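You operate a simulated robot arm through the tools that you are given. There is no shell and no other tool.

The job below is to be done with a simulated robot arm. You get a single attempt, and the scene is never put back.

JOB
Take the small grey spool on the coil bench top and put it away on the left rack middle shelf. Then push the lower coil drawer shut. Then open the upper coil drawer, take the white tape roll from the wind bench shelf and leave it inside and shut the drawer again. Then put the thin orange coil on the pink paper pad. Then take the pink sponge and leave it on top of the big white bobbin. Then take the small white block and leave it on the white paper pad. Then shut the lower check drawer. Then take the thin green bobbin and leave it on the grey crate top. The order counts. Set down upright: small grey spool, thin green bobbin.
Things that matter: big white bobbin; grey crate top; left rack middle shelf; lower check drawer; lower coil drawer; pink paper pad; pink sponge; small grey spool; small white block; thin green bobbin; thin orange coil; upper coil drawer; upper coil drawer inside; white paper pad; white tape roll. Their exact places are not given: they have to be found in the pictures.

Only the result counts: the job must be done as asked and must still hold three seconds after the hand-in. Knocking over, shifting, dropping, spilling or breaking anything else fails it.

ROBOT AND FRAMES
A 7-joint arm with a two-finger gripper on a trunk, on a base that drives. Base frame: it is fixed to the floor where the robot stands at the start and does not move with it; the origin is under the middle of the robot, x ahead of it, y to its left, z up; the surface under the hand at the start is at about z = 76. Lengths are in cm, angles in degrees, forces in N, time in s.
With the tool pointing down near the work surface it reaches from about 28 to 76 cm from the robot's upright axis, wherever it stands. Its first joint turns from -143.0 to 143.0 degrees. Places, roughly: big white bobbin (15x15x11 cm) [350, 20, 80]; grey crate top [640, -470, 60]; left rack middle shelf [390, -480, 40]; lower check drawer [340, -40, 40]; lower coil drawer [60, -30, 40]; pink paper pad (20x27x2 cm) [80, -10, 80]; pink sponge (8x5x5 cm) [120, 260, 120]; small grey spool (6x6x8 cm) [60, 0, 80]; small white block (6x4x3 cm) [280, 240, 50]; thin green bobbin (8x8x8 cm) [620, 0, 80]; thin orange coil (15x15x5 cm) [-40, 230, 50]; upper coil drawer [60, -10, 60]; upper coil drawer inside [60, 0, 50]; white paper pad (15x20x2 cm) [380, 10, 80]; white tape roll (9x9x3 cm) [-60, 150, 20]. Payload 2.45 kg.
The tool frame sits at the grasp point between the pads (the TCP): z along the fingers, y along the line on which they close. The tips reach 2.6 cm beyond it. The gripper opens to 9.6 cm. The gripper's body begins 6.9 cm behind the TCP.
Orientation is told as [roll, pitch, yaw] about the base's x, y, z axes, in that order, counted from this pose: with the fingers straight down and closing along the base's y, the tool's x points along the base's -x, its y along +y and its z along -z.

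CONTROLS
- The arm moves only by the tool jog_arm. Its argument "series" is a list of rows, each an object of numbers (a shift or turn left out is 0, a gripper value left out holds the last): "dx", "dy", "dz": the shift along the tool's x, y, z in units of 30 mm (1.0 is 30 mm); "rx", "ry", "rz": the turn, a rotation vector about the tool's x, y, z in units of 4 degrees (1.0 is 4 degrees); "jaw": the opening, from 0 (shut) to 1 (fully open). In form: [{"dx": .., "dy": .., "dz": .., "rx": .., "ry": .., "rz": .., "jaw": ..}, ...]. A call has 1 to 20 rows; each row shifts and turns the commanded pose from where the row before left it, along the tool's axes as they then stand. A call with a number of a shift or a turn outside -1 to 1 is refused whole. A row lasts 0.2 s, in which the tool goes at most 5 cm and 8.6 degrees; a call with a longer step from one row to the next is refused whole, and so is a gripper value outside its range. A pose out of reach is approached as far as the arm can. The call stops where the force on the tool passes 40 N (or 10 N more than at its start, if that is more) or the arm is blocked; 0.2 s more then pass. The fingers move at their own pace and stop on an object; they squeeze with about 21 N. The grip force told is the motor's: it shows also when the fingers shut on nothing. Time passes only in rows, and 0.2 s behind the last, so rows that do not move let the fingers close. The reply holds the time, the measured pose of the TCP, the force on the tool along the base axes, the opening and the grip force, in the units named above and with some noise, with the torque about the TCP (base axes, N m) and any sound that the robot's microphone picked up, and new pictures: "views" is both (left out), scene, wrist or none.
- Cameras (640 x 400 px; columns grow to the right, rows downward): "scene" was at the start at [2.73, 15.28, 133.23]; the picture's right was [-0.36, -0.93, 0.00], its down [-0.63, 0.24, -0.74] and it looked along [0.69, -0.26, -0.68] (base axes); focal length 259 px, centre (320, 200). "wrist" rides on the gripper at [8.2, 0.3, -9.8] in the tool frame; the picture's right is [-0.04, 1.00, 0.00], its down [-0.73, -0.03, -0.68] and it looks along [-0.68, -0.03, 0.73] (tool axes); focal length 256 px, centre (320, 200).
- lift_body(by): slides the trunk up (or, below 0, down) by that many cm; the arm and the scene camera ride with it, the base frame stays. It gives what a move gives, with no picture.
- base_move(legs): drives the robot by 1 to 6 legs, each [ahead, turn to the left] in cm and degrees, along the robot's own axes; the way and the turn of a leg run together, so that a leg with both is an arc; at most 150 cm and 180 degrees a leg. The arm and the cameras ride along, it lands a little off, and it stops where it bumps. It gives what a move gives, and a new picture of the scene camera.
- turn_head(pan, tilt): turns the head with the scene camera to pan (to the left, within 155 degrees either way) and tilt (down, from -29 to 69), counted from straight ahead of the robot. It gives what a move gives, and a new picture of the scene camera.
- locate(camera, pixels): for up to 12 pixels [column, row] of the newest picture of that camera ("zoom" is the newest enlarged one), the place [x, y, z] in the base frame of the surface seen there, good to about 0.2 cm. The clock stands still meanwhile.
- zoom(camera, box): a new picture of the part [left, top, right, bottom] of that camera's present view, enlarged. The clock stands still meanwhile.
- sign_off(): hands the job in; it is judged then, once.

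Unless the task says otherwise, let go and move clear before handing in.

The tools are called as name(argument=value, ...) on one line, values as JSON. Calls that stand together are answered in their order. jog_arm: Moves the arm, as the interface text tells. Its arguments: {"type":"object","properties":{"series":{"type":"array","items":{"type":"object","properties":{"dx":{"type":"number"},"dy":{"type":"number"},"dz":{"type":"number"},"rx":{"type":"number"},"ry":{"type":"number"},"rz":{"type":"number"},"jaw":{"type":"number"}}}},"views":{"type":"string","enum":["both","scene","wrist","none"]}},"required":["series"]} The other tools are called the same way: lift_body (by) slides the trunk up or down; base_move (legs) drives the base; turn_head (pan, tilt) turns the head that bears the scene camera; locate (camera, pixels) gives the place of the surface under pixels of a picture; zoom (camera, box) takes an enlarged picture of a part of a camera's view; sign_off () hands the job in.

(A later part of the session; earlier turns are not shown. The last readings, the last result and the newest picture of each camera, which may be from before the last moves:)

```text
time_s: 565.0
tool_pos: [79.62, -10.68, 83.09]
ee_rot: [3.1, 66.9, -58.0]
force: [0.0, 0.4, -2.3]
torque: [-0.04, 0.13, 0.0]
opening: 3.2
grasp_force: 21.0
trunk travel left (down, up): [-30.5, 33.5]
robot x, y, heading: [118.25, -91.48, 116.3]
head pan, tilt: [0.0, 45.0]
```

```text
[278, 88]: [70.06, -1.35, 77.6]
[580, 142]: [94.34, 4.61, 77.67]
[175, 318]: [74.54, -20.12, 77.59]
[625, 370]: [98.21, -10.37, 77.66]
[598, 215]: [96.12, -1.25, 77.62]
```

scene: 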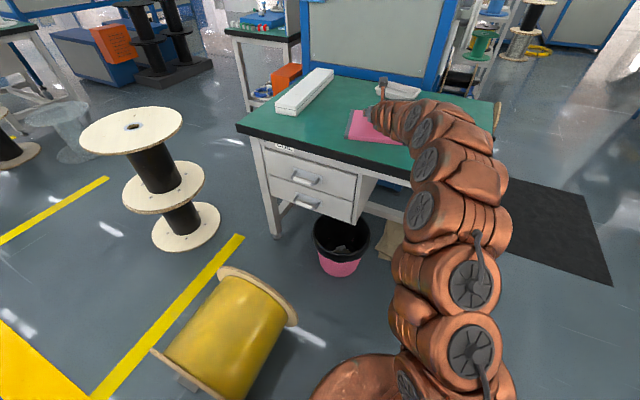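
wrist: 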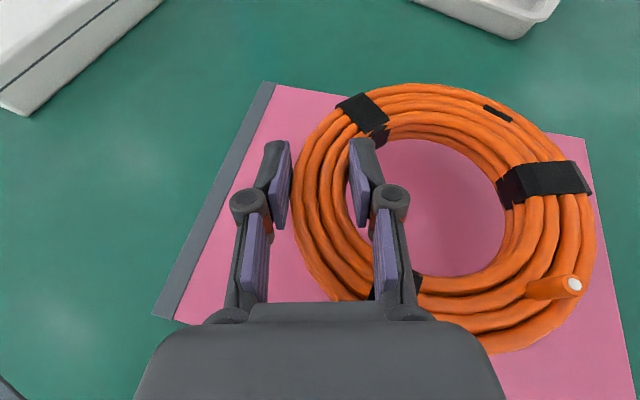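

Coil is centred over the pad (pad centre (84.5,-7.7)). Lowering 2.8 cm, then gently to contact.

lift_body(by=-2.8)

jog_arm(series=[{"dx": -0.06, "dz": 0.026}, {}], views="none")

```text
time_s: 565.7
tool_pos: [79.52, -10.68, 80.6]
ee_rot: [3.1, 67.2, -57.9]
force: [-2.6, 5.7, 12.6]
torque: [0.42, 0.53, -0.04]
opening: 3.21
grasp_force: 21.5
trunk travel left (down, up): [-27.7, 36.3]
robot x, y, heading: [118.21, -91.71, 115.9]
head pan, tilt: [0.0, 45.0]
```

```text
time_s: 566.3
tool_pos: [79.68, -10.6, 80.39]
ee_rot: [3.1, 67.2, -58.1]
force: [1.1, -1.6, 21.7]
torque: [0.17, 0.51, -0.05]
opening: 3.27
grasp_force: 21.0
trunk travel left (down, up): [-27.7, 36.3]
robot x, y, heading: [117.91, -91.16, 115.7]
head pan, tilt: [0.0, 45.0]
```

Contact made. Opening the fingers and rising.

jog_arm(series=[{"jaw": 0.42}, {}, {}, {}], views="wrist")

lift_body(by=10)

jog_arm(series=[{"dz": -0.6}, {"dz": -0.6}, {"dz": -0.6}, {"dz": -0.6}, {"dz": -0.6}, {}])

```text
time_s: 567.3
tool_pos: [79.49, -10.61, 80.14]
ee_rot: [3.0, 66.9, -58.0]
force: [-1.0, -0.2, 0.3]
torque: [-0.02, -0.03, -0.03]
opening: 3.97
grasp_force: 0.0
trunk travel left (down, up): [-27.7, 36.3]
robot x, y, heading: [118.37, -91.47, 116.1]
head pan, tilt: [0.0, 45.0]
```

wrist: 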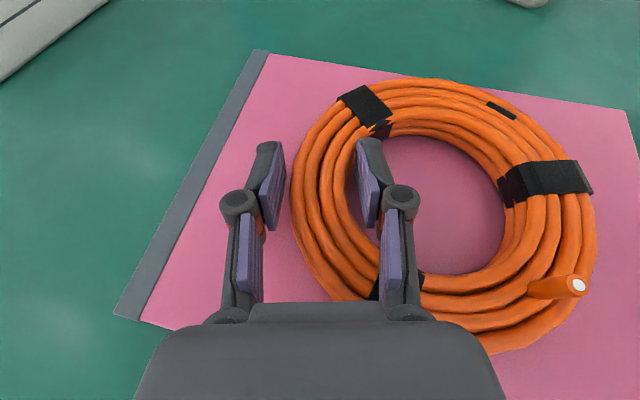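

```text
time_s: 568.6
tool_pos: [79.36, -10.63, 90.17]
ee_rot: [3.2, 67.0, -58.0]
force: [-0.1, 0.1, -0.1]
torque: [-0.02, 0.02, -0.02]
opening: 4.02
grasp_force: 0.0
trunk travel left (down, up): [-37.7, 26.3]
robot x, y, heading: [118.28, -91.59, 115.9]
head pan, tilt: [0.0, 45.0]
```

```text
time_s: 570.0
tool_pos: [83.4, -18.01, 93.76]
ee_rot: [3.1, 67.0, -58.0]
force: [0.9, 0.3, -0.2]
torque: [0.0, 0.02, 0.02]
opening: 4.04
grasp_force: 0.0
trunk travel left (down, up): [-37.7, 26.3]
robot x, y, heading: [118.29, -91.69, 116.0]
head pan, tilt: [0.0, 45.0]
```

scene: 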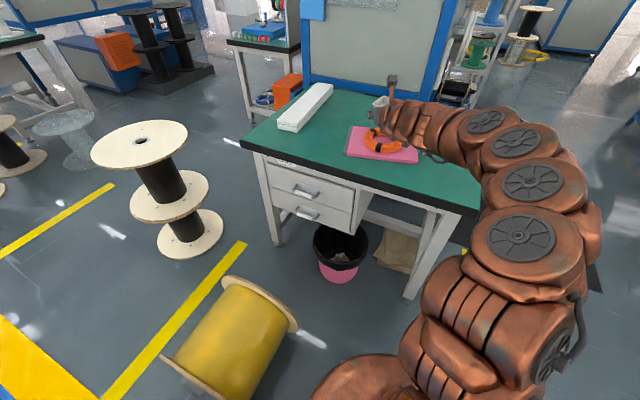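
wrist: 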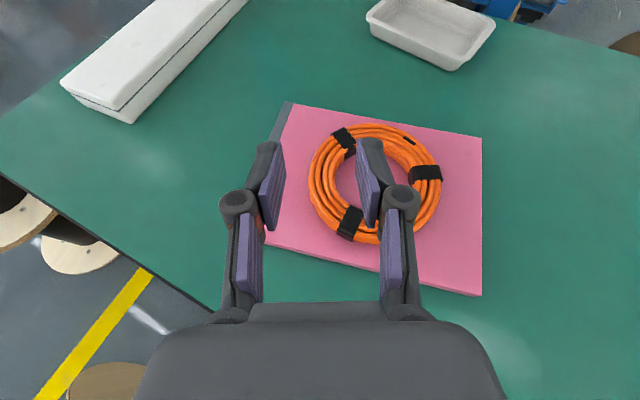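

The orange coil lies on the pink pad. Next, the pink sponge near (120,260,120). Backing out and looking for it.

base_move(legs=[[-60, 0], [0, -40]])

turn_head(pan=20, tilt=15)

```text
time_s: 575.2
tool_pos: [162.54, -65.44, 93.71]
ee_rot: [3.1, 67.0, -96.1]
force: [0.3, 0.6, 0.1]
torque: [0.01, -0.01, 0.0]
opening: 4.03
grasp_force: 0.1
trunk travel left (down, up): [-37.7, 26.3]
robot x, y, heading: [144.28, -144.56, 77.7]
head pan, tilt: [0.0, 45.0]
```

scene: 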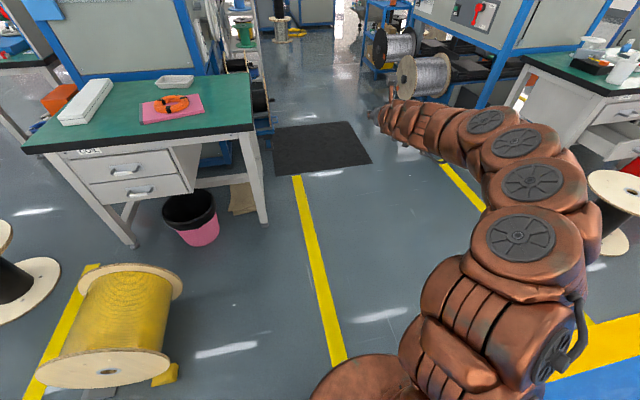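

```text
time_s: 576.1
tool_pos: [162.58, -65.3, 93.78]
ee_rot: [3.1, 67.0, -96.1]
force: [0.5, -0.5, -0.3]
torque: [-0.01, 0.01, 0.0]
opening: 4.02
grasp_force: 0.1
trunk travel left (down, up): [-37.7, 26.3]
robot x, y, heading: [144.55, -144.24, 77.8]
head pan, tilt: [20.0, 15.0]
```

scene: 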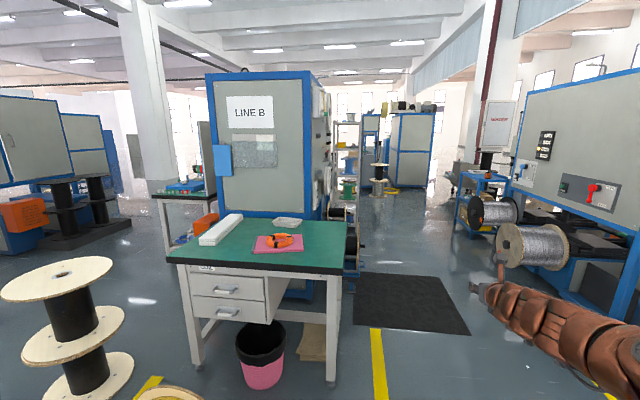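

A corridor runs north past the mat; a narrow rack at (347,160) may hold the sponge. Zooming there.

zoom(camera="scene", box=[310, 90, 400, 240])

locate(camera="scene", pixels=[[347, 150], [347, 125], [350, 175], [345, 200], [330, 150], [355, 290], [470, 320], [400, 280], [440, 220], [495, 250], [385, 110], [345, 115]])

```text
2.67 times, centred on (355, 165) of scene
```

zoom: 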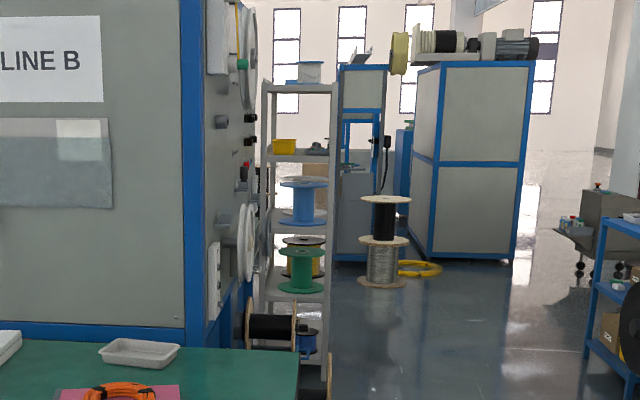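

```text
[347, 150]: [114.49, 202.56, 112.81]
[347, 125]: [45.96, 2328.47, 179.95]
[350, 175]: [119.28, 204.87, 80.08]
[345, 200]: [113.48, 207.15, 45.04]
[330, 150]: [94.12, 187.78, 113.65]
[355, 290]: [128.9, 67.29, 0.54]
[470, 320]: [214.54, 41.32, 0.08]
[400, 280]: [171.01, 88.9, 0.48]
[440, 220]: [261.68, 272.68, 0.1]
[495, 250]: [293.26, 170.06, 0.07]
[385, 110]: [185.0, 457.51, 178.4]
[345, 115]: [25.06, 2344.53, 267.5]
```

The rack stands at x≈95–125 from y≈200 on, with a shelf at z≈113. Measuring the mat and the corridor's right side.

locate(camera="scene", pixels=[[365, 275], [358, 318], [468, 333], [440, 277], [500, 235], [515, 270], [470, 215], [530, 260], [360, 240], [400, 240], [430, 235], [460, 240]])

turn_head(pan=-5, tilt=30)

```text
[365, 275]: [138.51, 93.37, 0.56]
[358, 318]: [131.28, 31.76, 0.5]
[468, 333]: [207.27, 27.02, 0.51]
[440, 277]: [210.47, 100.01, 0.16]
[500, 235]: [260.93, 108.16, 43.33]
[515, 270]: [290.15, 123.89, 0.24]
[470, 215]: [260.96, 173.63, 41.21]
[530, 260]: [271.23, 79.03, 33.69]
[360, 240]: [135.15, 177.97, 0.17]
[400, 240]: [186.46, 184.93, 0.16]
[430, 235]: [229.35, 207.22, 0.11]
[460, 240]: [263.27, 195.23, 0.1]
```

```text
time_s: 577.0
tool_pos: [162.57, -65.41, 93.74]
ee_rot: [3.1, 67.0, -96.2]
force: [0.0, -0.5, 0.0]
torque: [0.03, 0.04, -0.01]
opening: 4.02
grasp_force: 0.0
trunk travel left (down, up): [-37.7, 26.3]
robot x, y, heading: [144.38, -145.21, 77.7]
head pan, tilt: [-5.0, 30.0]
```

scene: 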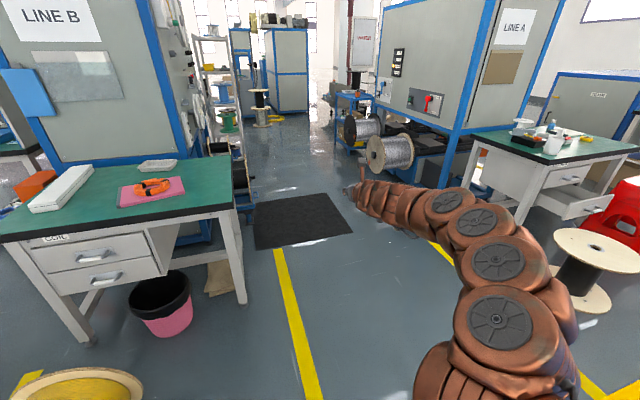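

I'll drive up the corridor at x≈178 (over the thin mat).

base_move(legs=[[0, -7], [100, 0], [0, 19]])

turn_head(pan=15, tilt=15)

```text
time_s: 583.9
tool_pos: [179.77, 32.33, 93.75]
ee_rot: [3.1, 67.0, -84.2]
force: [-0.4, 0.4, -0.1]
torque: [0.03, 0.0, 0.05]
opening: 4.02
grasp_force: 0.0
trunk travel left (down, up): [-37.7, 26.3]
robot x, y, heading: [178.18, -49.16, 89.6]
head pan, tilt: [-5.0, 30.0]
```

scene: 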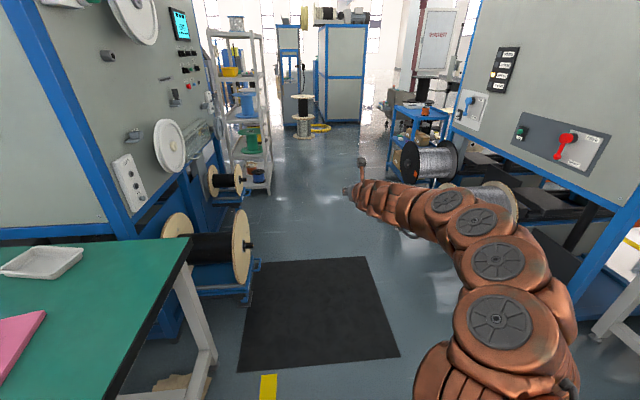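

```text
time_s: 584.7
tool_pos: [179.64, 32.39, 93.75]
ee_rot: [3.1, 67.0, -84.3]
force: [-1.4, 0.0, -0.8]
torque: [0.02, -0.01, -0.03]
opening: 4.02
grasp_force: 0.1
trunk travel left (down, up): [-37.7, 26.3]
robot x, y, heading: [178.14, -48.9, 89.4]
head pan, tilt: [15.0, 15.0]
```

scene: 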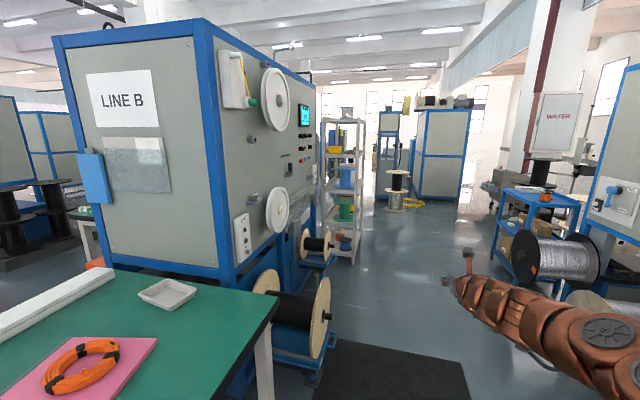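

locate(camera="scene", pixels=[[325, 310], [318, 375], [335, 245], [360, 200], [355, 260], [515, 260], [497, 250], [500, 215], [530, 290], [345, 150], [340, 125], [385, 200]])

zoom(camera="scene", box=[290, 90, 430, 270])

```text
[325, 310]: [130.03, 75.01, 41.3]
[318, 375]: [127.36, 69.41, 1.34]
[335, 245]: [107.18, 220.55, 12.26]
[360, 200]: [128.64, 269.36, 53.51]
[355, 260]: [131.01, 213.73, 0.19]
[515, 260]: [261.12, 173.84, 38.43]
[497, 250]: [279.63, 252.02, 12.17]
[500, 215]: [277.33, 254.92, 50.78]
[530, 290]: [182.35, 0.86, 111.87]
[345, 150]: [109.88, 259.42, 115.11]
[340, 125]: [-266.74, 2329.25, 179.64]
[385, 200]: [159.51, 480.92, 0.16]
```

```text
2.22 times, centred on (360, 180) of scene
```

zoom: 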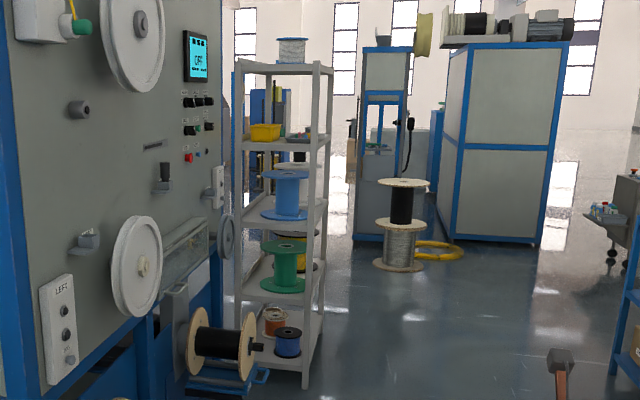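

Corridor is clear at x≈178. Driving north 150 cm then re-checking.

base_move(legs=[[150, 0.5], [110, 0]])

turn_head(pan=60, tilt=15)

```text
time_s: 597.4
tool_pos: [179.46, 291.7, 93.67]
ee_rot: [3.1, 66.9, -83.5]
force: [0.4, 0.1, -0.7]
torque: [0.04, 0.0, 0.01]
opening: 4.02
grasp_force: 0.1
trunk travel left (down, up): [-37.7, 26.3]
robot x, y, heading: [179.46, 210.15, 90.4]
head pan, tilt: [15.0, 15.0]
```

scene: 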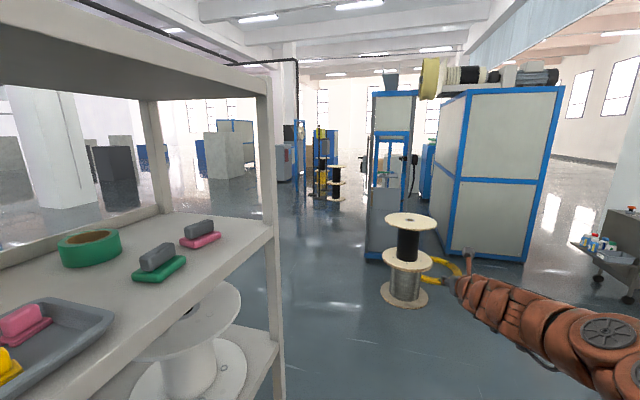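

```text
time_s: 598.5
tool_pos: [179.43, 291.72, 93.66]
ee_rot: [3.1, 67.0, -83.7]
force: [-0.3, -0.5, 0.5]
torque: [0.0, 0.0, -0.03]
opening: 4.02
grasp_force: 0.1
trunk travel left (down, up): [-37.7, 26.3]
robot x, y, heading: [179.15, 210.14, 90.4]
head pan, tilt: [60.0, 15.0]
```

scene: 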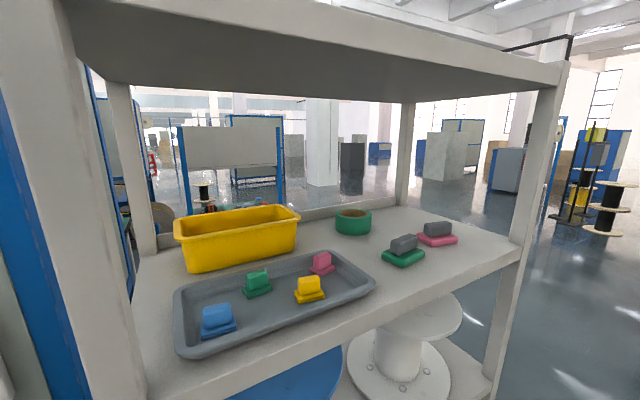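

Candidates: a pink item in the tray at (322,263) and a pink-based item with grey top at (437,235). Zooming and measuring.

zoom(camera="scene", box=[170, 190, 490, 370])

locate(camera="scene", pixels=[[322, 258], [320, 270], [437, 228], [437, 240], [452, 238], [420, 238], [403, 243], [310, 290], [350, 300], [500, 235], [420, 300], [470, 250]])

```text
2.00 times, centred on (330, 280) of scene
```

zoom: 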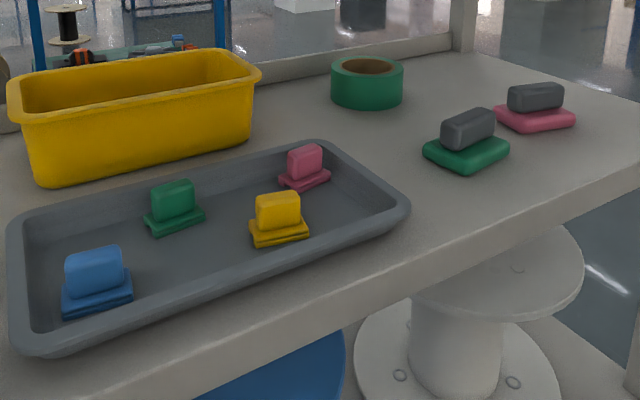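

```text
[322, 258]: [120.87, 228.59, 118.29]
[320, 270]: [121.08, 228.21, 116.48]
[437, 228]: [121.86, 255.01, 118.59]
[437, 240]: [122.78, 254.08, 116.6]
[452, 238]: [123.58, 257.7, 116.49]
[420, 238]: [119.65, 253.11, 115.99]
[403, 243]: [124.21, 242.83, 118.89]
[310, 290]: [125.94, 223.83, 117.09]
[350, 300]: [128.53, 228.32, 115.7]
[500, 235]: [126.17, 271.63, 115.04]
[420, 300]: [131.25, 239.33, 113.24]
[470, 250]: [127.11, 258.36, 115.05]
```

The item at (122,255,118) matches the sponge's rough place (pink with a grey top). Getting its outline and the shelf headroom.

zoom(camera="scene", box=[380, 200, 500, 275])

locate(camera="zoom", pixels=[[205, 190], [280, 245], [405, 215], [340, 180], [255, 150], [385, 150], [320, 130], [270, 180], [375, 185], [320, 150], [170, 310], [350, 230]])

locate(camera="scene", pixels=[[400, 70], [550, 75], [300, 20], [510, 330], [545, 150], [90, 60], [230, 360], [490, 380]])

```text
5.33 times, centred on (440, 238) of scene
```

zoom: 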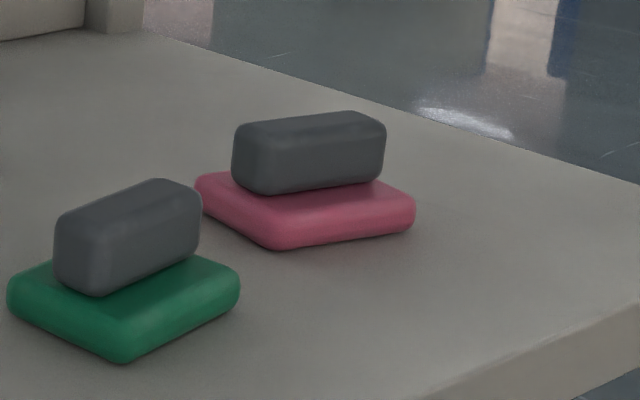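

```text
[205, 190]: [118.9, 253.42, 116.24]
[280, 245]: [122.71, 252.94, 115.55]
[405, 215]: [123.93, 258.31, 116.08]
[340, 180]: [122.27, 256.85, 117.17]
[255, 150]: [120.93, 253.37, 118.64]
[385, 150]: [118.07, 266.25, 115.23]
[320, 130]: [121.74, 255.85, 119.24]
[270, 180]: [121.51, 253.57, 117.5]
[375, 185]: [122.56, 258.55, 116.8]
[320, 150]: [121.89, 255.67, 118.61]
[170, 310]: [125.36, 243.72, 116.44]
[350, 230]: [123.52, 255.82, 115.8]
```

```text
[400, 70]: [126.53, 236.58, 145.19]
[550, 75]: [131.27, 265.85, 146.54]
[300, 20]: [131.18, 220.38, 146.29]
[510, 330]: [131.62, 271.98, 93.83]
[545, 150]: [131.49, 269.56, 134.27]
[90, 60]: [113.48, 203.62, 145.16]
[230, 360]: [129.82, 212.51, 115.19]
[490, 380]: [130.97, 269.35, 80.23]
```

The sponge's long axis runs ≈77° from x; centre ≈(121.6,256), grey part z 117–119.3; headroom to 145. I'll retract the arm to a 45° pitch, raise the trunk, then face it from (196,239).

jog_arm(series=[{"ry": -0.917, "rz": -0.08}, {"ry": -0.917, "rz": -0.08}, {"ry": -0.917, "rz": -0.08}, {"ry": -0.917, "rz": -0.08}, {"ry": -0.917, "rz": -0.08}, {"ry": -0.917}, {"dx": -0.8, "dz": -0.8}, {"dx": -0.8, "dz": -0.8}, {"dx": -0.8, "dz": -0.8}, {"dx": -0.8, "dz": -0.8}, {"dx": -0.8, "dz": -0.8}, {"dx": -0.8, "dz": -0.8}, {"dx": -0.8, "dz": -0.8}, {"dx": -0.8, "dz": -0.8, "jaw": 0.9}, {}], views="none")

lift_body(by=26)

base_move(legs=[[0, -31], [34, 0], [0, 60]])

```text
time_s: 601.7
tool_pos: [181.84, 264.72, 91.92]
ee_rot: [4.6, 49.1, -83.8]
force: [0.7, 0.3, 0.4]
torque: [0.03, 0.04, -0.03]
opening: 8.63
grasp_force: 0.1
out of reach, approached as far as the arm can: row 2, 3
trunk travel left (down, up): [-37.7, 26.3]
robot x, y, heading: [178.86, 210.9, 90.5]
head pan, tilt: [60.0, 15.0]
```

```text
time_s: 604.4
tool_pos: [181.9, 264.58, 117.99]
ee_rot: [4.6, 49.1, -83.6]
force: [-0.1, 0.1, -0.2]
torque: [-0.03, 0.01, 0.0]
opening: 8.67
grasp_force: 0.0
trunk travel left (down, up): [-63.7, 0.3]
robot x, y, heading: [179.23, 210.11, 90.4]
head pan, tilt: [60.0, 15.0]
```

```text
time_s: 610.8
tool_pos: [172.08, 288.12, 118.0]
ee_rot: [4.7, 49.2, -54.3]
force: [-0.2, 0.0, -0.1]
torque: [-0.01, 0.01, 0.02]
opening: 8.64
grasp_force: 0.0
trunk travel left (down, up): [-63.7, 0.3]
robot x, y, heading: [196.19, 239.21, 119.6]
head pan, tilt: [60.0, 15.0]
```

scene: 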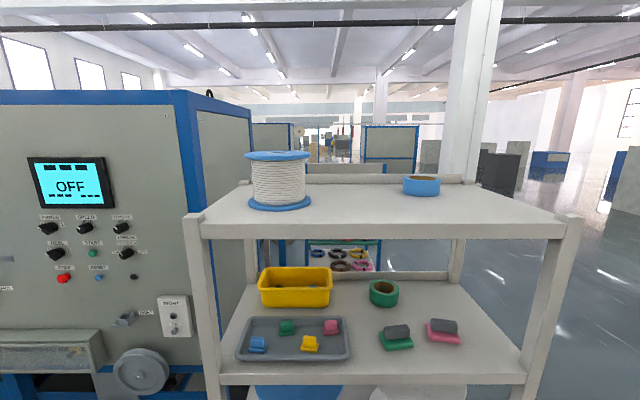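

Shelf clearly visible. Turning 42° more to face the sponge.

base_move(legs=[[0, 42]])

turn_head(pan=0, tilt=30)

jog_arm(series=[{}], views="wrist")

```text
time_s: 613.2
tool_pos: [145.1, 257.83, 117.9]
ee_rot: [4.6, 49.1, -10.8]
force: [1.1, 0.3, 0.2]
torque: [0.01, -0.03, 0.03]
opening: 8.67
grasp_force: 0.0
trunk travel left (down, up): [-63.7, 0.3]
robot x, y, heading: [196.44, 239.3, 163.5]
head pan, tilt: [60.0, 15.0]
```

scene: 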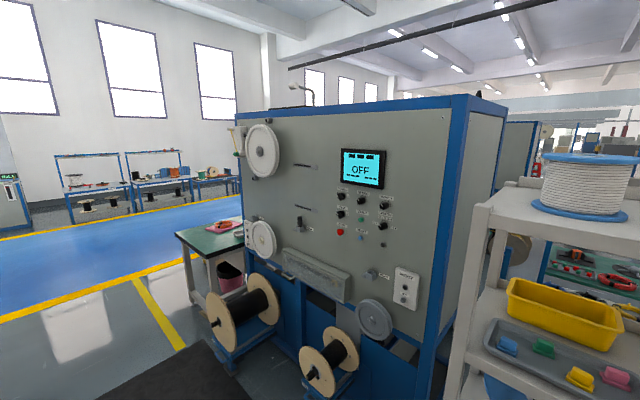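

```text
time_s: 614.5
tool_pos: [145.24, 258.08, 117.87]
ee_rot: [4.6, 49.1, -10.9]
force: [1.3, 0.1, 0.9]
torque: [0.04, 0.01, -0.01]
opening: 8.65
grasp_force: 0.1
trunk travel left (down, up): [-63.7, 0.3]
robot x, y, heading: [196.34, 239.52, 163.1]
head pan, tilt: [0.0, 30.0]
```

scene: 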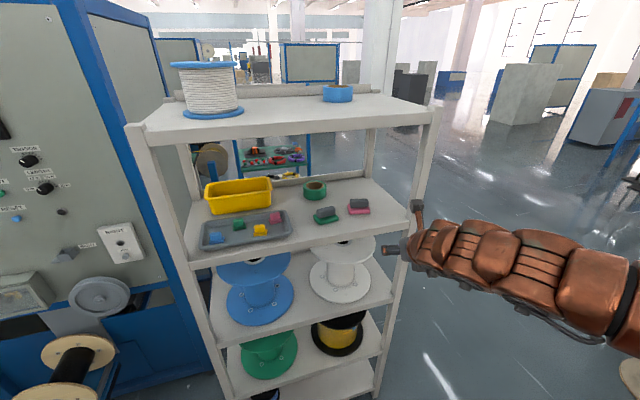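

```text
time_s: 614.9
tool_pos: [144.99, 257.93, 118.09]
ee_rot: [4.6, 49.1, -10.9]
force: [0.0, 0.0, 0.3]
torque: [-0.03, -0.02, -0.04]
opening: 8.64
grasp_force: 0.0
trunk travel left (down, up): [-63.7, 0.3]
robot x, y, heading: [196.41, 239.14, 163.1]
head pan, tilt: [0.0, 30.0]
```

wrist: 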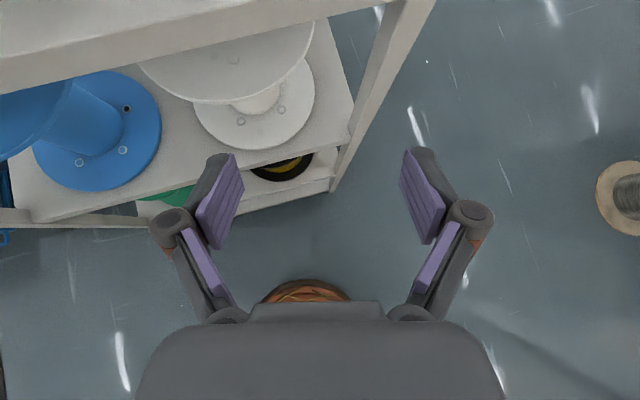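

Straightening the tool (heading ≈167°), raising 5 cm and shifting left 7 cm to line up with the sponge.

jog_arm(series=[{"rx": 0.38, "rz": 0.165}, {"rx": 0.38, "rz": 0.165}, {"dx": 0.42, "dz": -0.363, "dy": -0.59}, {"dx": 0.42, "dz": -0.363, "dy": -0.59}, {"dx": 0.42, "dz": -0.363, "dy": -0.59}, {"dy": -0.6}, {}])

```text
time_s: 616.5
tool_pos: [143.55, 251.01, 123.0]
ee_rot: [0.1, 49.1, -12.8]
force: [0.2, 0.7, -0.9]
torque: [0.01, 0.01, -0.03]
opening: 8.62
grasp_force: 0.0
trunk travel left (down, up): [-63.7, 0.3]
robot x, y, heading: [196.31, 239.5, 163.2]
head pan, tilt: [0.0, 30.0]
```

scene: 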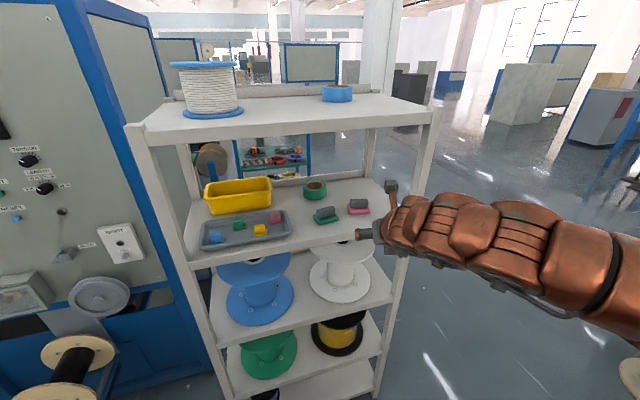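
wrist: 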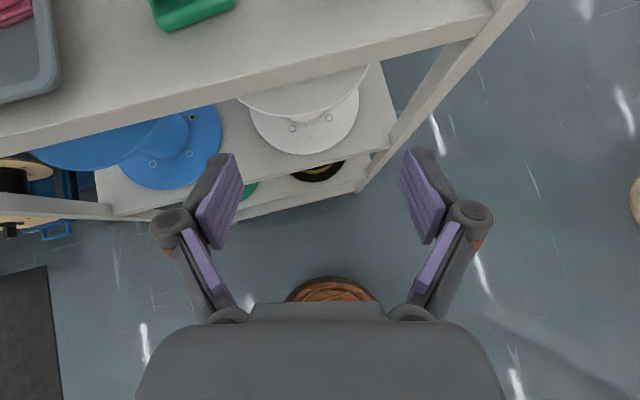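

Aligned exactly. Advancing 15 cm into the shelf space at z=123.

jog_arm(series=[{"dx": 0.655, "dz": 0.756}, {"dx": 0.655, "dz": 0.756}, {"dx": 0.655, "dz": 0.756}, {"dx": 0.655, "dz": 0.756}, {"dx": 0.655, "dz": 0.756}, {}])

locate(camera="wrist", pixels=[[300, 40], [320, 60], [340, 40], [280, 60], [320, 20], [360, 60]])

```text
time_s: 617.9
tool_pos: [128.72, 254.54, 123.05]
ee_rot: [0.1, 49.1, -12.7]
force: [0.5, 0.1, -1.0]
torque: [0.02, -0.03, 0.0]
opening: 8.64
grasp_force: 0.2
trunk travel left (down, up): [-63.7, 0.3]
robot x, y, heading: [196.35, 239.18, 163.1]
head pan, tilt: [0.0, 30.0]
```

scene: 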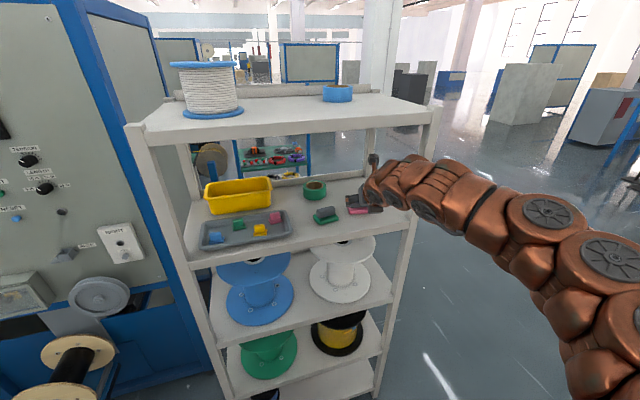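
wrist: 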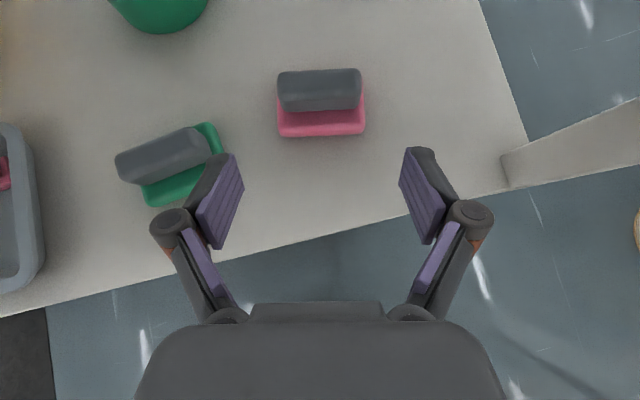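

```text
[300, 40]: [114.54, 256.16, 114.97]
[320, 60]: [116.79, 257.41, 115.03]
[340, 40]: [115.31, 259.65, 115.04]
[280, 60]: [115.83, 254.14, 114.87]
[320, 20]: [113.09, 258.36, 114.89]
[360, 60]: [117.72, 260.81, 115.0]
```

locate(camera="wrist", pixels=[[283, 90], [357, 90], [320, 75], [320, 105], [281, 125], [362, 122], [320, 132], [200, 190], [210, 140], [320, 90]])

```text
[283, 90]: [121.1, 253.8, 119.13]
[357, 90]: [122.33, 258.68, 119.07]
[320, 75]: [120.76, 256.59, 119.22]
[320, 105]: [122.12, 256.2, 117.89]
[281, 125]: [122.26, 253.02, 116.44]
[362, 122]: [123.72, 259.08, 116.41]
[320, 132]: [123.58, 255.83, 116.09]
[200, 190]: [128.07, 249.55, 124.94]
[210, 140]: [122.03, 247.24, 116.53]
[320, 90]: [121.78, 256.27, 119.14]
```

Well centred. Forward 6.3 cm, then down 3.4 cm onto the grey block.

jog_arm(series=[{"dx": 0.458, "dz": 0.53}, {"dx": 0.458, "dz": 0.53}, {"dx": 0.458, "dz": 0.53}, {"dx": -0.289, "dz": 0.251}, {"dx": -0.289, "dz": 0.251}, {"dx": -0.27, "dz": 0.235}, {}], views="wrist")

```text
time_s: 619.5
tool_pos: [122.66, 255.94, 119.5]
ee_rot: [0.1, 49.1, -12.7]
force: [-0.4, -0.1, -0.8]
torque: [-0.02, 0.05, 0.0]
opening: 8.66
grasp_force: 0.0
trunk travel left (down, up): [-63.7, 0.3]
robot x, y, heading: [196.22, 239.31, 163.3]
head pan, tilt: [0.0, 30.0]
```

wrist: 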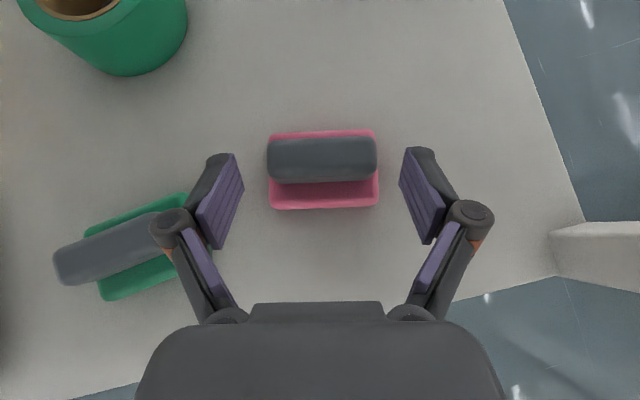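

Clear. Closing on the grey block.

jog_arm(series=[{"jaw": 0.7}, {"jaw": 0.6}, {"jaw": 0.5}, {"jaw": 0.4}, {"jaw": 0.4}, {}], views="wrist")

```text
time_s: 620.9
tool_pos: [122.73, 255.83, 119.43]
ee_rot: [0.2, 49.2, -12.9]
force: [0.2, 0.9, 1.3]
torque: [0.05, 0.02, -0.01]
opening: 5.93
grasp_force: 20.6
trunk travel left (down, up): [-63.7, 0.3]
robot x, y, heading: [196.7, 239.25, 163.2]
head pan, tilt: [0.0, 30.0]
```

wrist: 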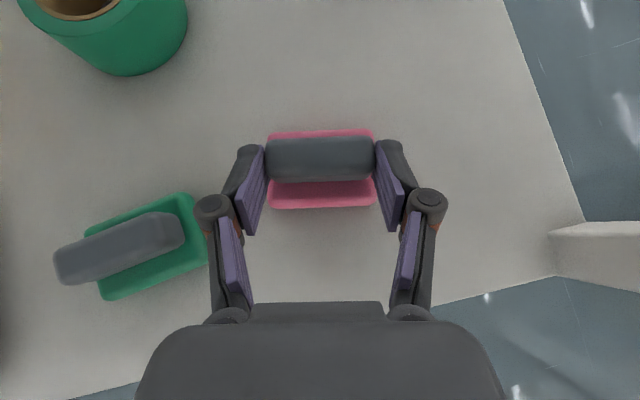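

Gripped (5.93 cm). Lifting 4 cm.

jog_arm(series=[{"jaw": 0.35, "dx": 0.15, "dz": -0.13}, {"dx": 0.28, "dz": -0.245}, {"dx": 0.28, "dz": -0.245}, {"dx": 0.28, "dz": -0.245}, {}], views="wrist")

jog_arm(series=[{"dx": -0.6, "dz": -0.7}, {"dx": -0.6, "dz": -0.7}, {"dx": -0.6, "dz": -0.7}, {"dx": -0.6, "dz": -0.7}, {"dx": -0.6, "dz": -0.7}, {"dx": -0.6, "dz": -0.7}, {"dx": -0.6, "dz": -0.7}, {}])

```text
time_s: 622.1
tool_pos: [122.73, 255.83, 123.59]
ee_rot: [0.0, 49.1, -12.7]
force: [0.2, 0.0, -0.8]
torque: [0.0, 0.01, 0.0]
opening: 5.9
grasp_force: 21.2
trunk travel left (down, up): [-63.7, 0.3]
robot x, y, heading: [196.59, 239.22, 163.5]
head pan, tilt: [0.0, 30.0]
```

wrist: 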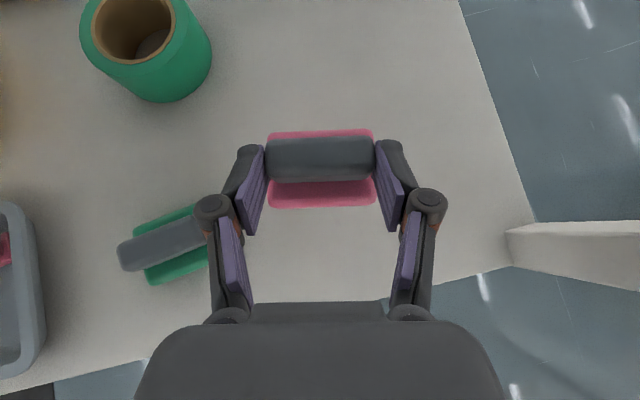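

```text
time_s: 623.9
tool_pos: [141.63, 251.49, 123.57]
ee_rot: [0.0, 49.2, -12.9]
force: [-0.1, 0.5, 0.0]
torque: [-0.01, -0.03, 0.0]
opening: 5.93
grasp_force: 21.1
trunk travel left (down, up): [-63.7, 0.3]
robot x, y, heading: [196.43, 239.28, 163.0]
head pan, tilt: [0.0, 30.0]
```

scene: 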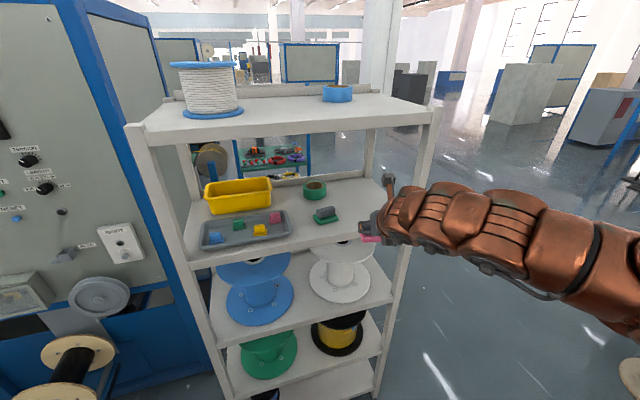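
wrist: 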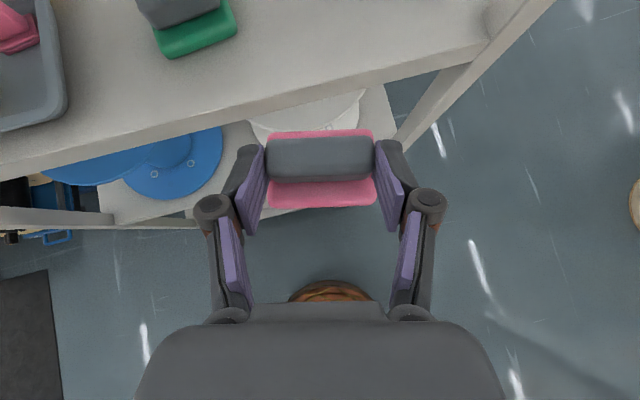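

Sponge held securely. Backing 6 cm, turning south and driving back down the corridor.

base_move(legs=[[-6, 0], [0, 107]])

lift_body(by=-26)

turn_head(pan=20, tilt=20)

```text
time_s: 629.4
tool_pos: [207.39, 181.61, 123.64]
ee_rot: [0.0, 49.2, 95.0]
force: [-0.3, -0.1, -0.1]
torque: [0.06, 0.02, 0.0]
opening: 5.91
grasp_force: 20.8
trunk travel left (down, up): [-63.7, 0.3]
robot x, y, heading: [202.39, 237.54, -88.8]
head pan, tilt: [0.0, 30.0]
```

scene: 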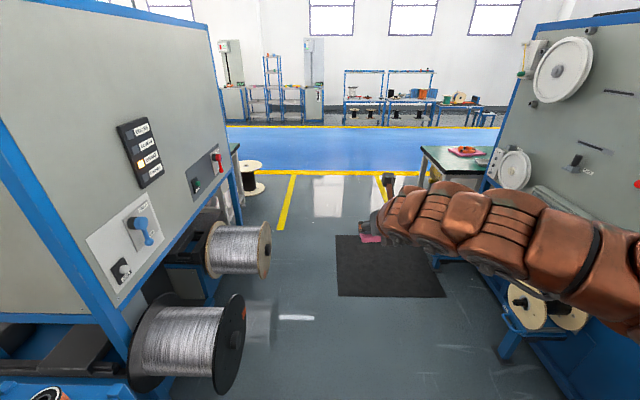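

```text
time_s: 632.0
tool_pos: [207.45, 181.65, 97.61]
ee_rot: [0.0, 49.2, 95.1]
force: [-1.0, -0.3, -0.6]
torque: [0.0, 0.0, -0.03]
opening: 5.94
grasp_force: 20.7
trunk travel left (down, up): [-37.7, 26.3]
robot x, y, heading: [202.34, 237.19, -89.0]
head pan, tilt: [0.0, 30.0]
```

```text
time_s: 632.9
tool_pos: [207.44, 181.64, 97.59]
ee_rot: [0.0, 49.2, 94.9]
force: [-0.5, -0.2, -0.6]
torque: [0.07, -0.01, 0.02]
opening: 5.94
grasp_force: 20.7
trunk travel left (down, up): [-37.7, 26.3]
robot x, y, heading: [202.11, 237.62, -89.0]
head pan, tilt: [20.0, 20.0]
```

scene: 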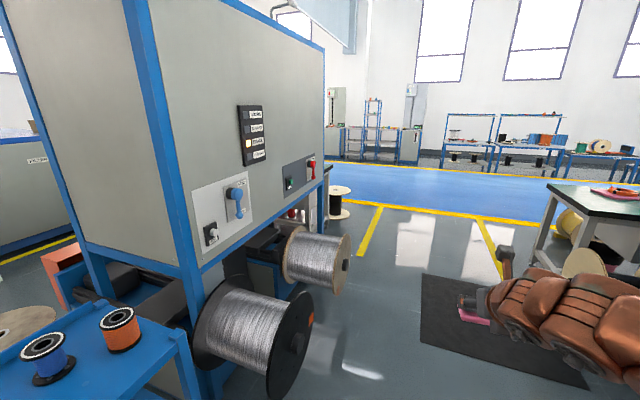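

locate(camera="scene", pixels=[[308, 345], [295, 390], [346, 265], [340, 285], [190, 340], [330, 215], [360, 250], [150, 390]])

```text
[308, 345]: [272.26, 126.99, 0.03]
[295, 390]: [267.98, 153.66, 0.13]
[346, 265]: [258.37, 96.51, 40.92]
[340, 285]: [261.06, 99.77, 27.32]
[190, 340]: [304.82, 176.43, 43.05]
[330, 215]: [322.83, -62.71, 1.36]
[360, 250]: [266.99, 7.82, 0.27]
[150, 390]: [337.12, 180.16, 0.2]
```

base_move(legs=[[150, -1], [150, 0], [40, 0]])

turn_head(pan=90, tilt=25)

```text
time_s: 649.7
tool_pos: [207.55, -165.4, 97.52]
ee_rot: [-0.1, 49.2, 93.3]
force: [-0.7, 0.5, -1.0]
torque: [0.02, 0.02, 0.04]
opening: 5.94
grasp_force: 21.4
trunk travel left (down, up): [-37.7, 26.3]
robot x, y, heading: [204.05, -108.88, -90.7]
head pan, tilt: [20.0, 20.0]
```

scene: 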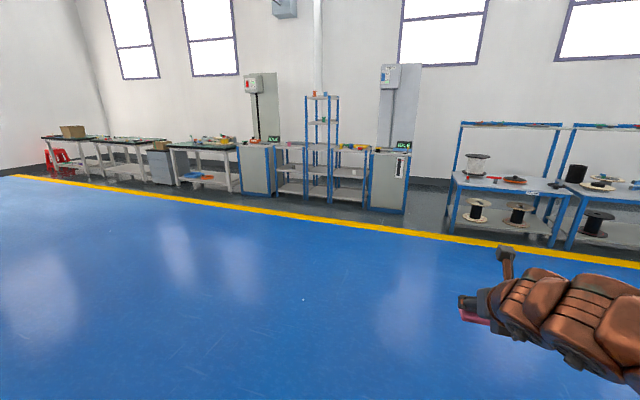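

```text
time_s: 651.1
tool_pos: [207.39, -165.4, 97.55]
ee_rot: [0.0, 49.2, 93.2]
force: [-0.2, 0.4, -0.2]
torque: [0.0, -0.01, -0.02]
opening: 5.91
grasp_force: 21.4
trunk travel left (down, up): [-37.7, 26.3]
robot x, y, heading: [204.21, -109.49, -90.7]
head pan, tilt: [90.0, 25.0]
```

scene: 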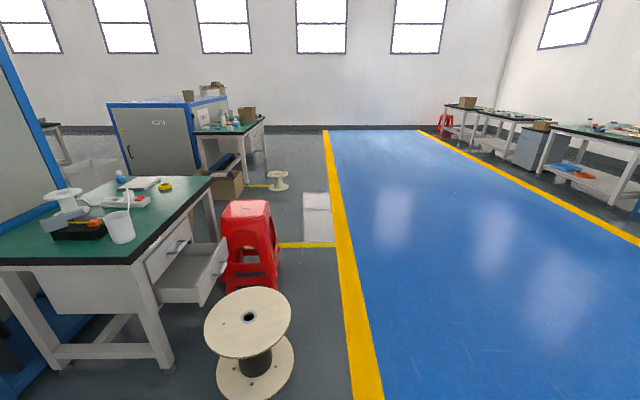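

The check bench is at left: white bobbin at (62,200), an open lower drawer at (195,270), red stools and a wooden spool nearby. Zooming and measuring.

zoom(camera="scene", box=[0, 150, 320, 350])

locate(camera="scene", pixels=[[62, 192], [62, 215], [140, 184], [180, 183], [135, 262], [210, 178], [210, 300], [225, 245], [275, 240], [235, 285], [250, 315], [290, 350]])

```text
2.00 times, centred on (160, 250) of scene
```

zoom: 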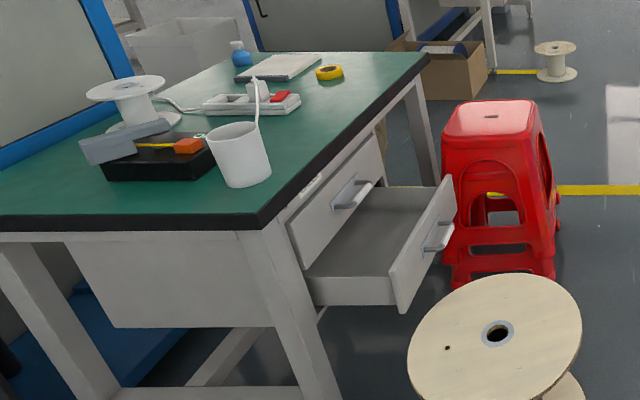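

```text
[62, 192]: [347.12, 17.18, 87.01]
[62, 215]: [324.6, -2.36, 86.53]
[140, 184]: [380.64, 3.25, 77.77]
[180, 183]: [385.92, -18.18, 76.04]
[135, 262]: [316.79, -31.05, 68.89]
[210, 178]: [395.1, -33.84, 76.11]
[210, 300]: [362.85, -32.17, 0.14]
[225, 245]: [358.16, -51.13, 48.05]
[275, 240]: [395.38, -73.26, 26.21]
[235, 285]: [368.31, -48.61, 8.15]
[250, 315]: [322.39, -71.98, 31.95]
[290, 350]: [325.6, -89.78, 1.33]
```

The bobbin's top is ≈(347,17,87). Spool and stools block the aisle side, so I'll check the west end of the bench (x≈265–300).

turn_head(pan=120, tilt=35)

locate(camera="scene", pixels=[[320, 250], [400, 250], [250, 250], [200, 200], [300, 180], [440, 330], [460, 240], [380, 200], [350, 150], [420, 180], [330, 200], [270, 150]])

```text
time_s: 652.1
tool_pos: [207.5, -165.44, 97.68]
ee_rot: [0.0, 49.2, 93.1]
force: [-0.4, 0.0, -0.1]
torque: [0.0, 0.0, -0.01]
opening: 5.89
grasp_force: 20.7
trunk travel left (down, up): [-37.7, 26.3]
robot x, y, heading: [204.23, -109.61, -90.6]
head pan, tilt: [120.0, 35.0]
```

scene: 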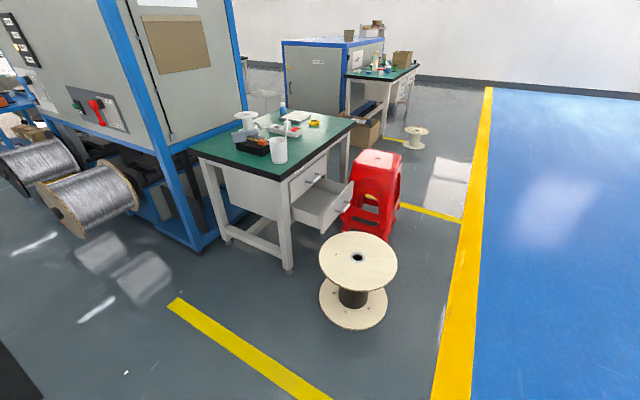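

```text
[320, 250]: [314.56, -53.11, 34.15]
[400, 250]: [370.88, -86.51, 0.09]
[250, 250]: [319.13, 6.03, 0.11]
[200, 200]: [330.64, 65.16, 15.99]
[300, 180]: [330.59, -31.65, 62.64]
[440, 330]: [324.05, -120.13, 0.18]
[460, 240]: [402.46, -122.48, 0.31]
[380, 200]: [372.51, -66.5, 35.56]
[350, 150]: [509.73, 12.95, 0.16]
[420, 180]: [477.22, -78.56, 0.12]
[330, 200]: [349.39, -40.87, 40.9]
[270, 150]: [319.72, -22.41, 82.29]
```

locate(camera="scene", pixels=[[200, 250], [215, 240], [85, 235], [135, 205], [180, 215], [288, 270], [225, 243], [197, 158], [355, 118], [247, 115], [250, 130], [275, 160]])

zoom(camera="scene", box=[180, 90, 380, 215])

locate(camera="zoom", pixels=[[180, 85], [215, 72], [250, 80], [215, 90], [215, 115], [380, 85], [340, 90], [410, 88], [320, 180], [230, 170], [195, 140], [330, 125]])

```text
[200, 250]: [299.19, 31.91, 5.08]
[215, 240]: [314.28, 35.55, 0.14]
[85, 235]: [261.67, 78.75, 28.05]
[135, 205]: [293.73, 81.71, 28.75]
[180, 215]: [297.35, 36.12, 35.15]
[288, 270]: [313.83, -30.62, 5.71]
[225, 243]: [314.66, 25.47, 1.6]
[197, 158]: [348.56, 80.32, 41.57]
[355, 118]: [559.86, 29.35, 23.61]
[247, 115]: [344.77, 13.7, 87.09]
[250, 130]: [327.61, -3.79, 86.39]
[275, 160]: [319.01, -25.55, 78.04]
```

```text
3.20 times, centred on (280, 152) of scene
```

zoom: 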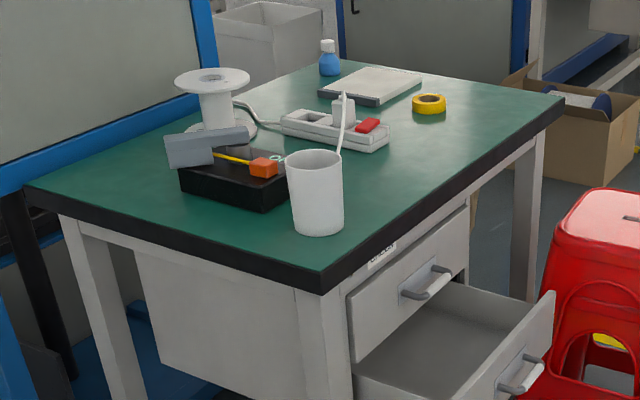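

```text
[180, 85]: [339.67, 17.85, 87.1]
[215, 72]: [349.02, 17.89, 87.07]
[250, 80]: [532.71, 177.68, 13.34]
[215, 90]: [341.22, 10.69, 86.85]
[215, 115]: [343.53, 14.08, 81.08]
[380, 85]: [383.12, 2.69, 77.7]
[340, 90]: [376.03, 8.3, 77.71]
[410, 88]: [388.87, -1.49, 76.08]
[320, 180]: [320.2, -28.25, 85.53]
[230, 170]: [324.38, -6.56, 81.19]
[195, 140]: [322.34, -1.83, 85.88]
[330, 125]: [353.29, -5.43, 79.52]
```

zoom(camera="scene", box=[220, 95, 300, 145])

locate(camera="zoom", pixels=[[125, 145], [300, 145], [210, 178], [210, 115], [210, 145], [150, 125], [270, 125], [150, 165], [270, 165], [200, 230], [190, 300], [260, 270]])

```text
8.00 times, centred on (260, 120) of scene
```

zoom: 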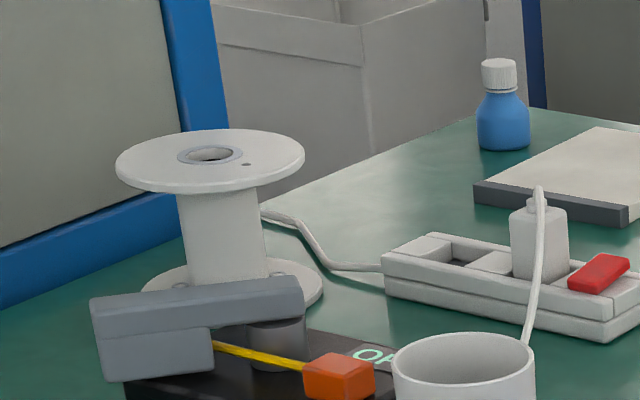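

```text
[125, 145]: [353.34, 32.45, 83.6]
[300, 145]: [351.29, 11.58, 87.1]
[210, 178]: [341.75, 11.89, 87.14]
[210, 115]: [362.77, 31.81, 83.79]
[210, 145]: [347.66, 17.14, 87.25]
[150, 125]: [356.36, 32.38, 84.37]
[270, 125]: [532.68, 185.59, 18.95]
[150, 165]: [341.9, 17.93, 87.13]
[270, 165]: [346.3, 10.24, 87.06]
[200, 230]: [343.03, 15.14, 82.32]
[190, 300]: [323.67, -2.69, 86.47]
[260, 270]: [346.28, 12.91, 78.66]
```

Bobbin top centre ≈(346.8,16.4), z 87.1. I'll go to (220,-23), face 15° and drive up to ≈(274,-9).

base_move(legs=[[0, 169.8], [88, 0], [0, -64]])

turn_head(pan=0, tilt=40)

```text
time_s: 666.5
tool_pos: [274.71, -3.9, 97.66]
ee_rot: [0.0, 49.3, -161.1]
force: [0.0, 0.3, -0.6]
torque: [-0.03, 0.03, 0.0]
opening: 5.92
grasp_force: 21.2
trunk travel left (down, up): [-37.7, 26.3]
robot x, y, heading: [221.85, -22.37, 14.8]
head pan, tilt: [120.0, 35.0]
```

scene: 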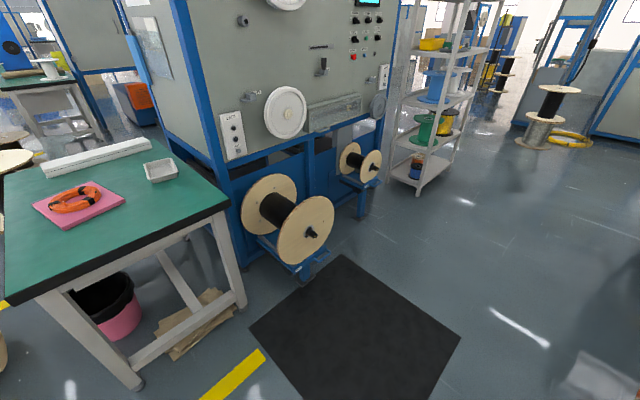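

```text
time_s: 668.5
tool_pos: [274.65, -3.87, 97.68]
ee_rot: [0.1, 49.2, -161.2]
force: [1.1, 0.1, -0.2]
torque: [-0.03, 0.03, -0.01]
opening: 5.91
grasp_force: 20.3
trunk travel left (down, up): [-37.7, 26.3]
robot x, y, heading: [221.46, -22.1, 14.9]
head pan, tilt: [0.0, 40.0]
```

scene: 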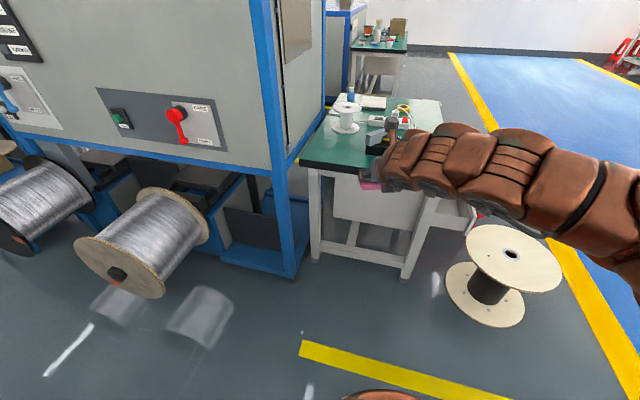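

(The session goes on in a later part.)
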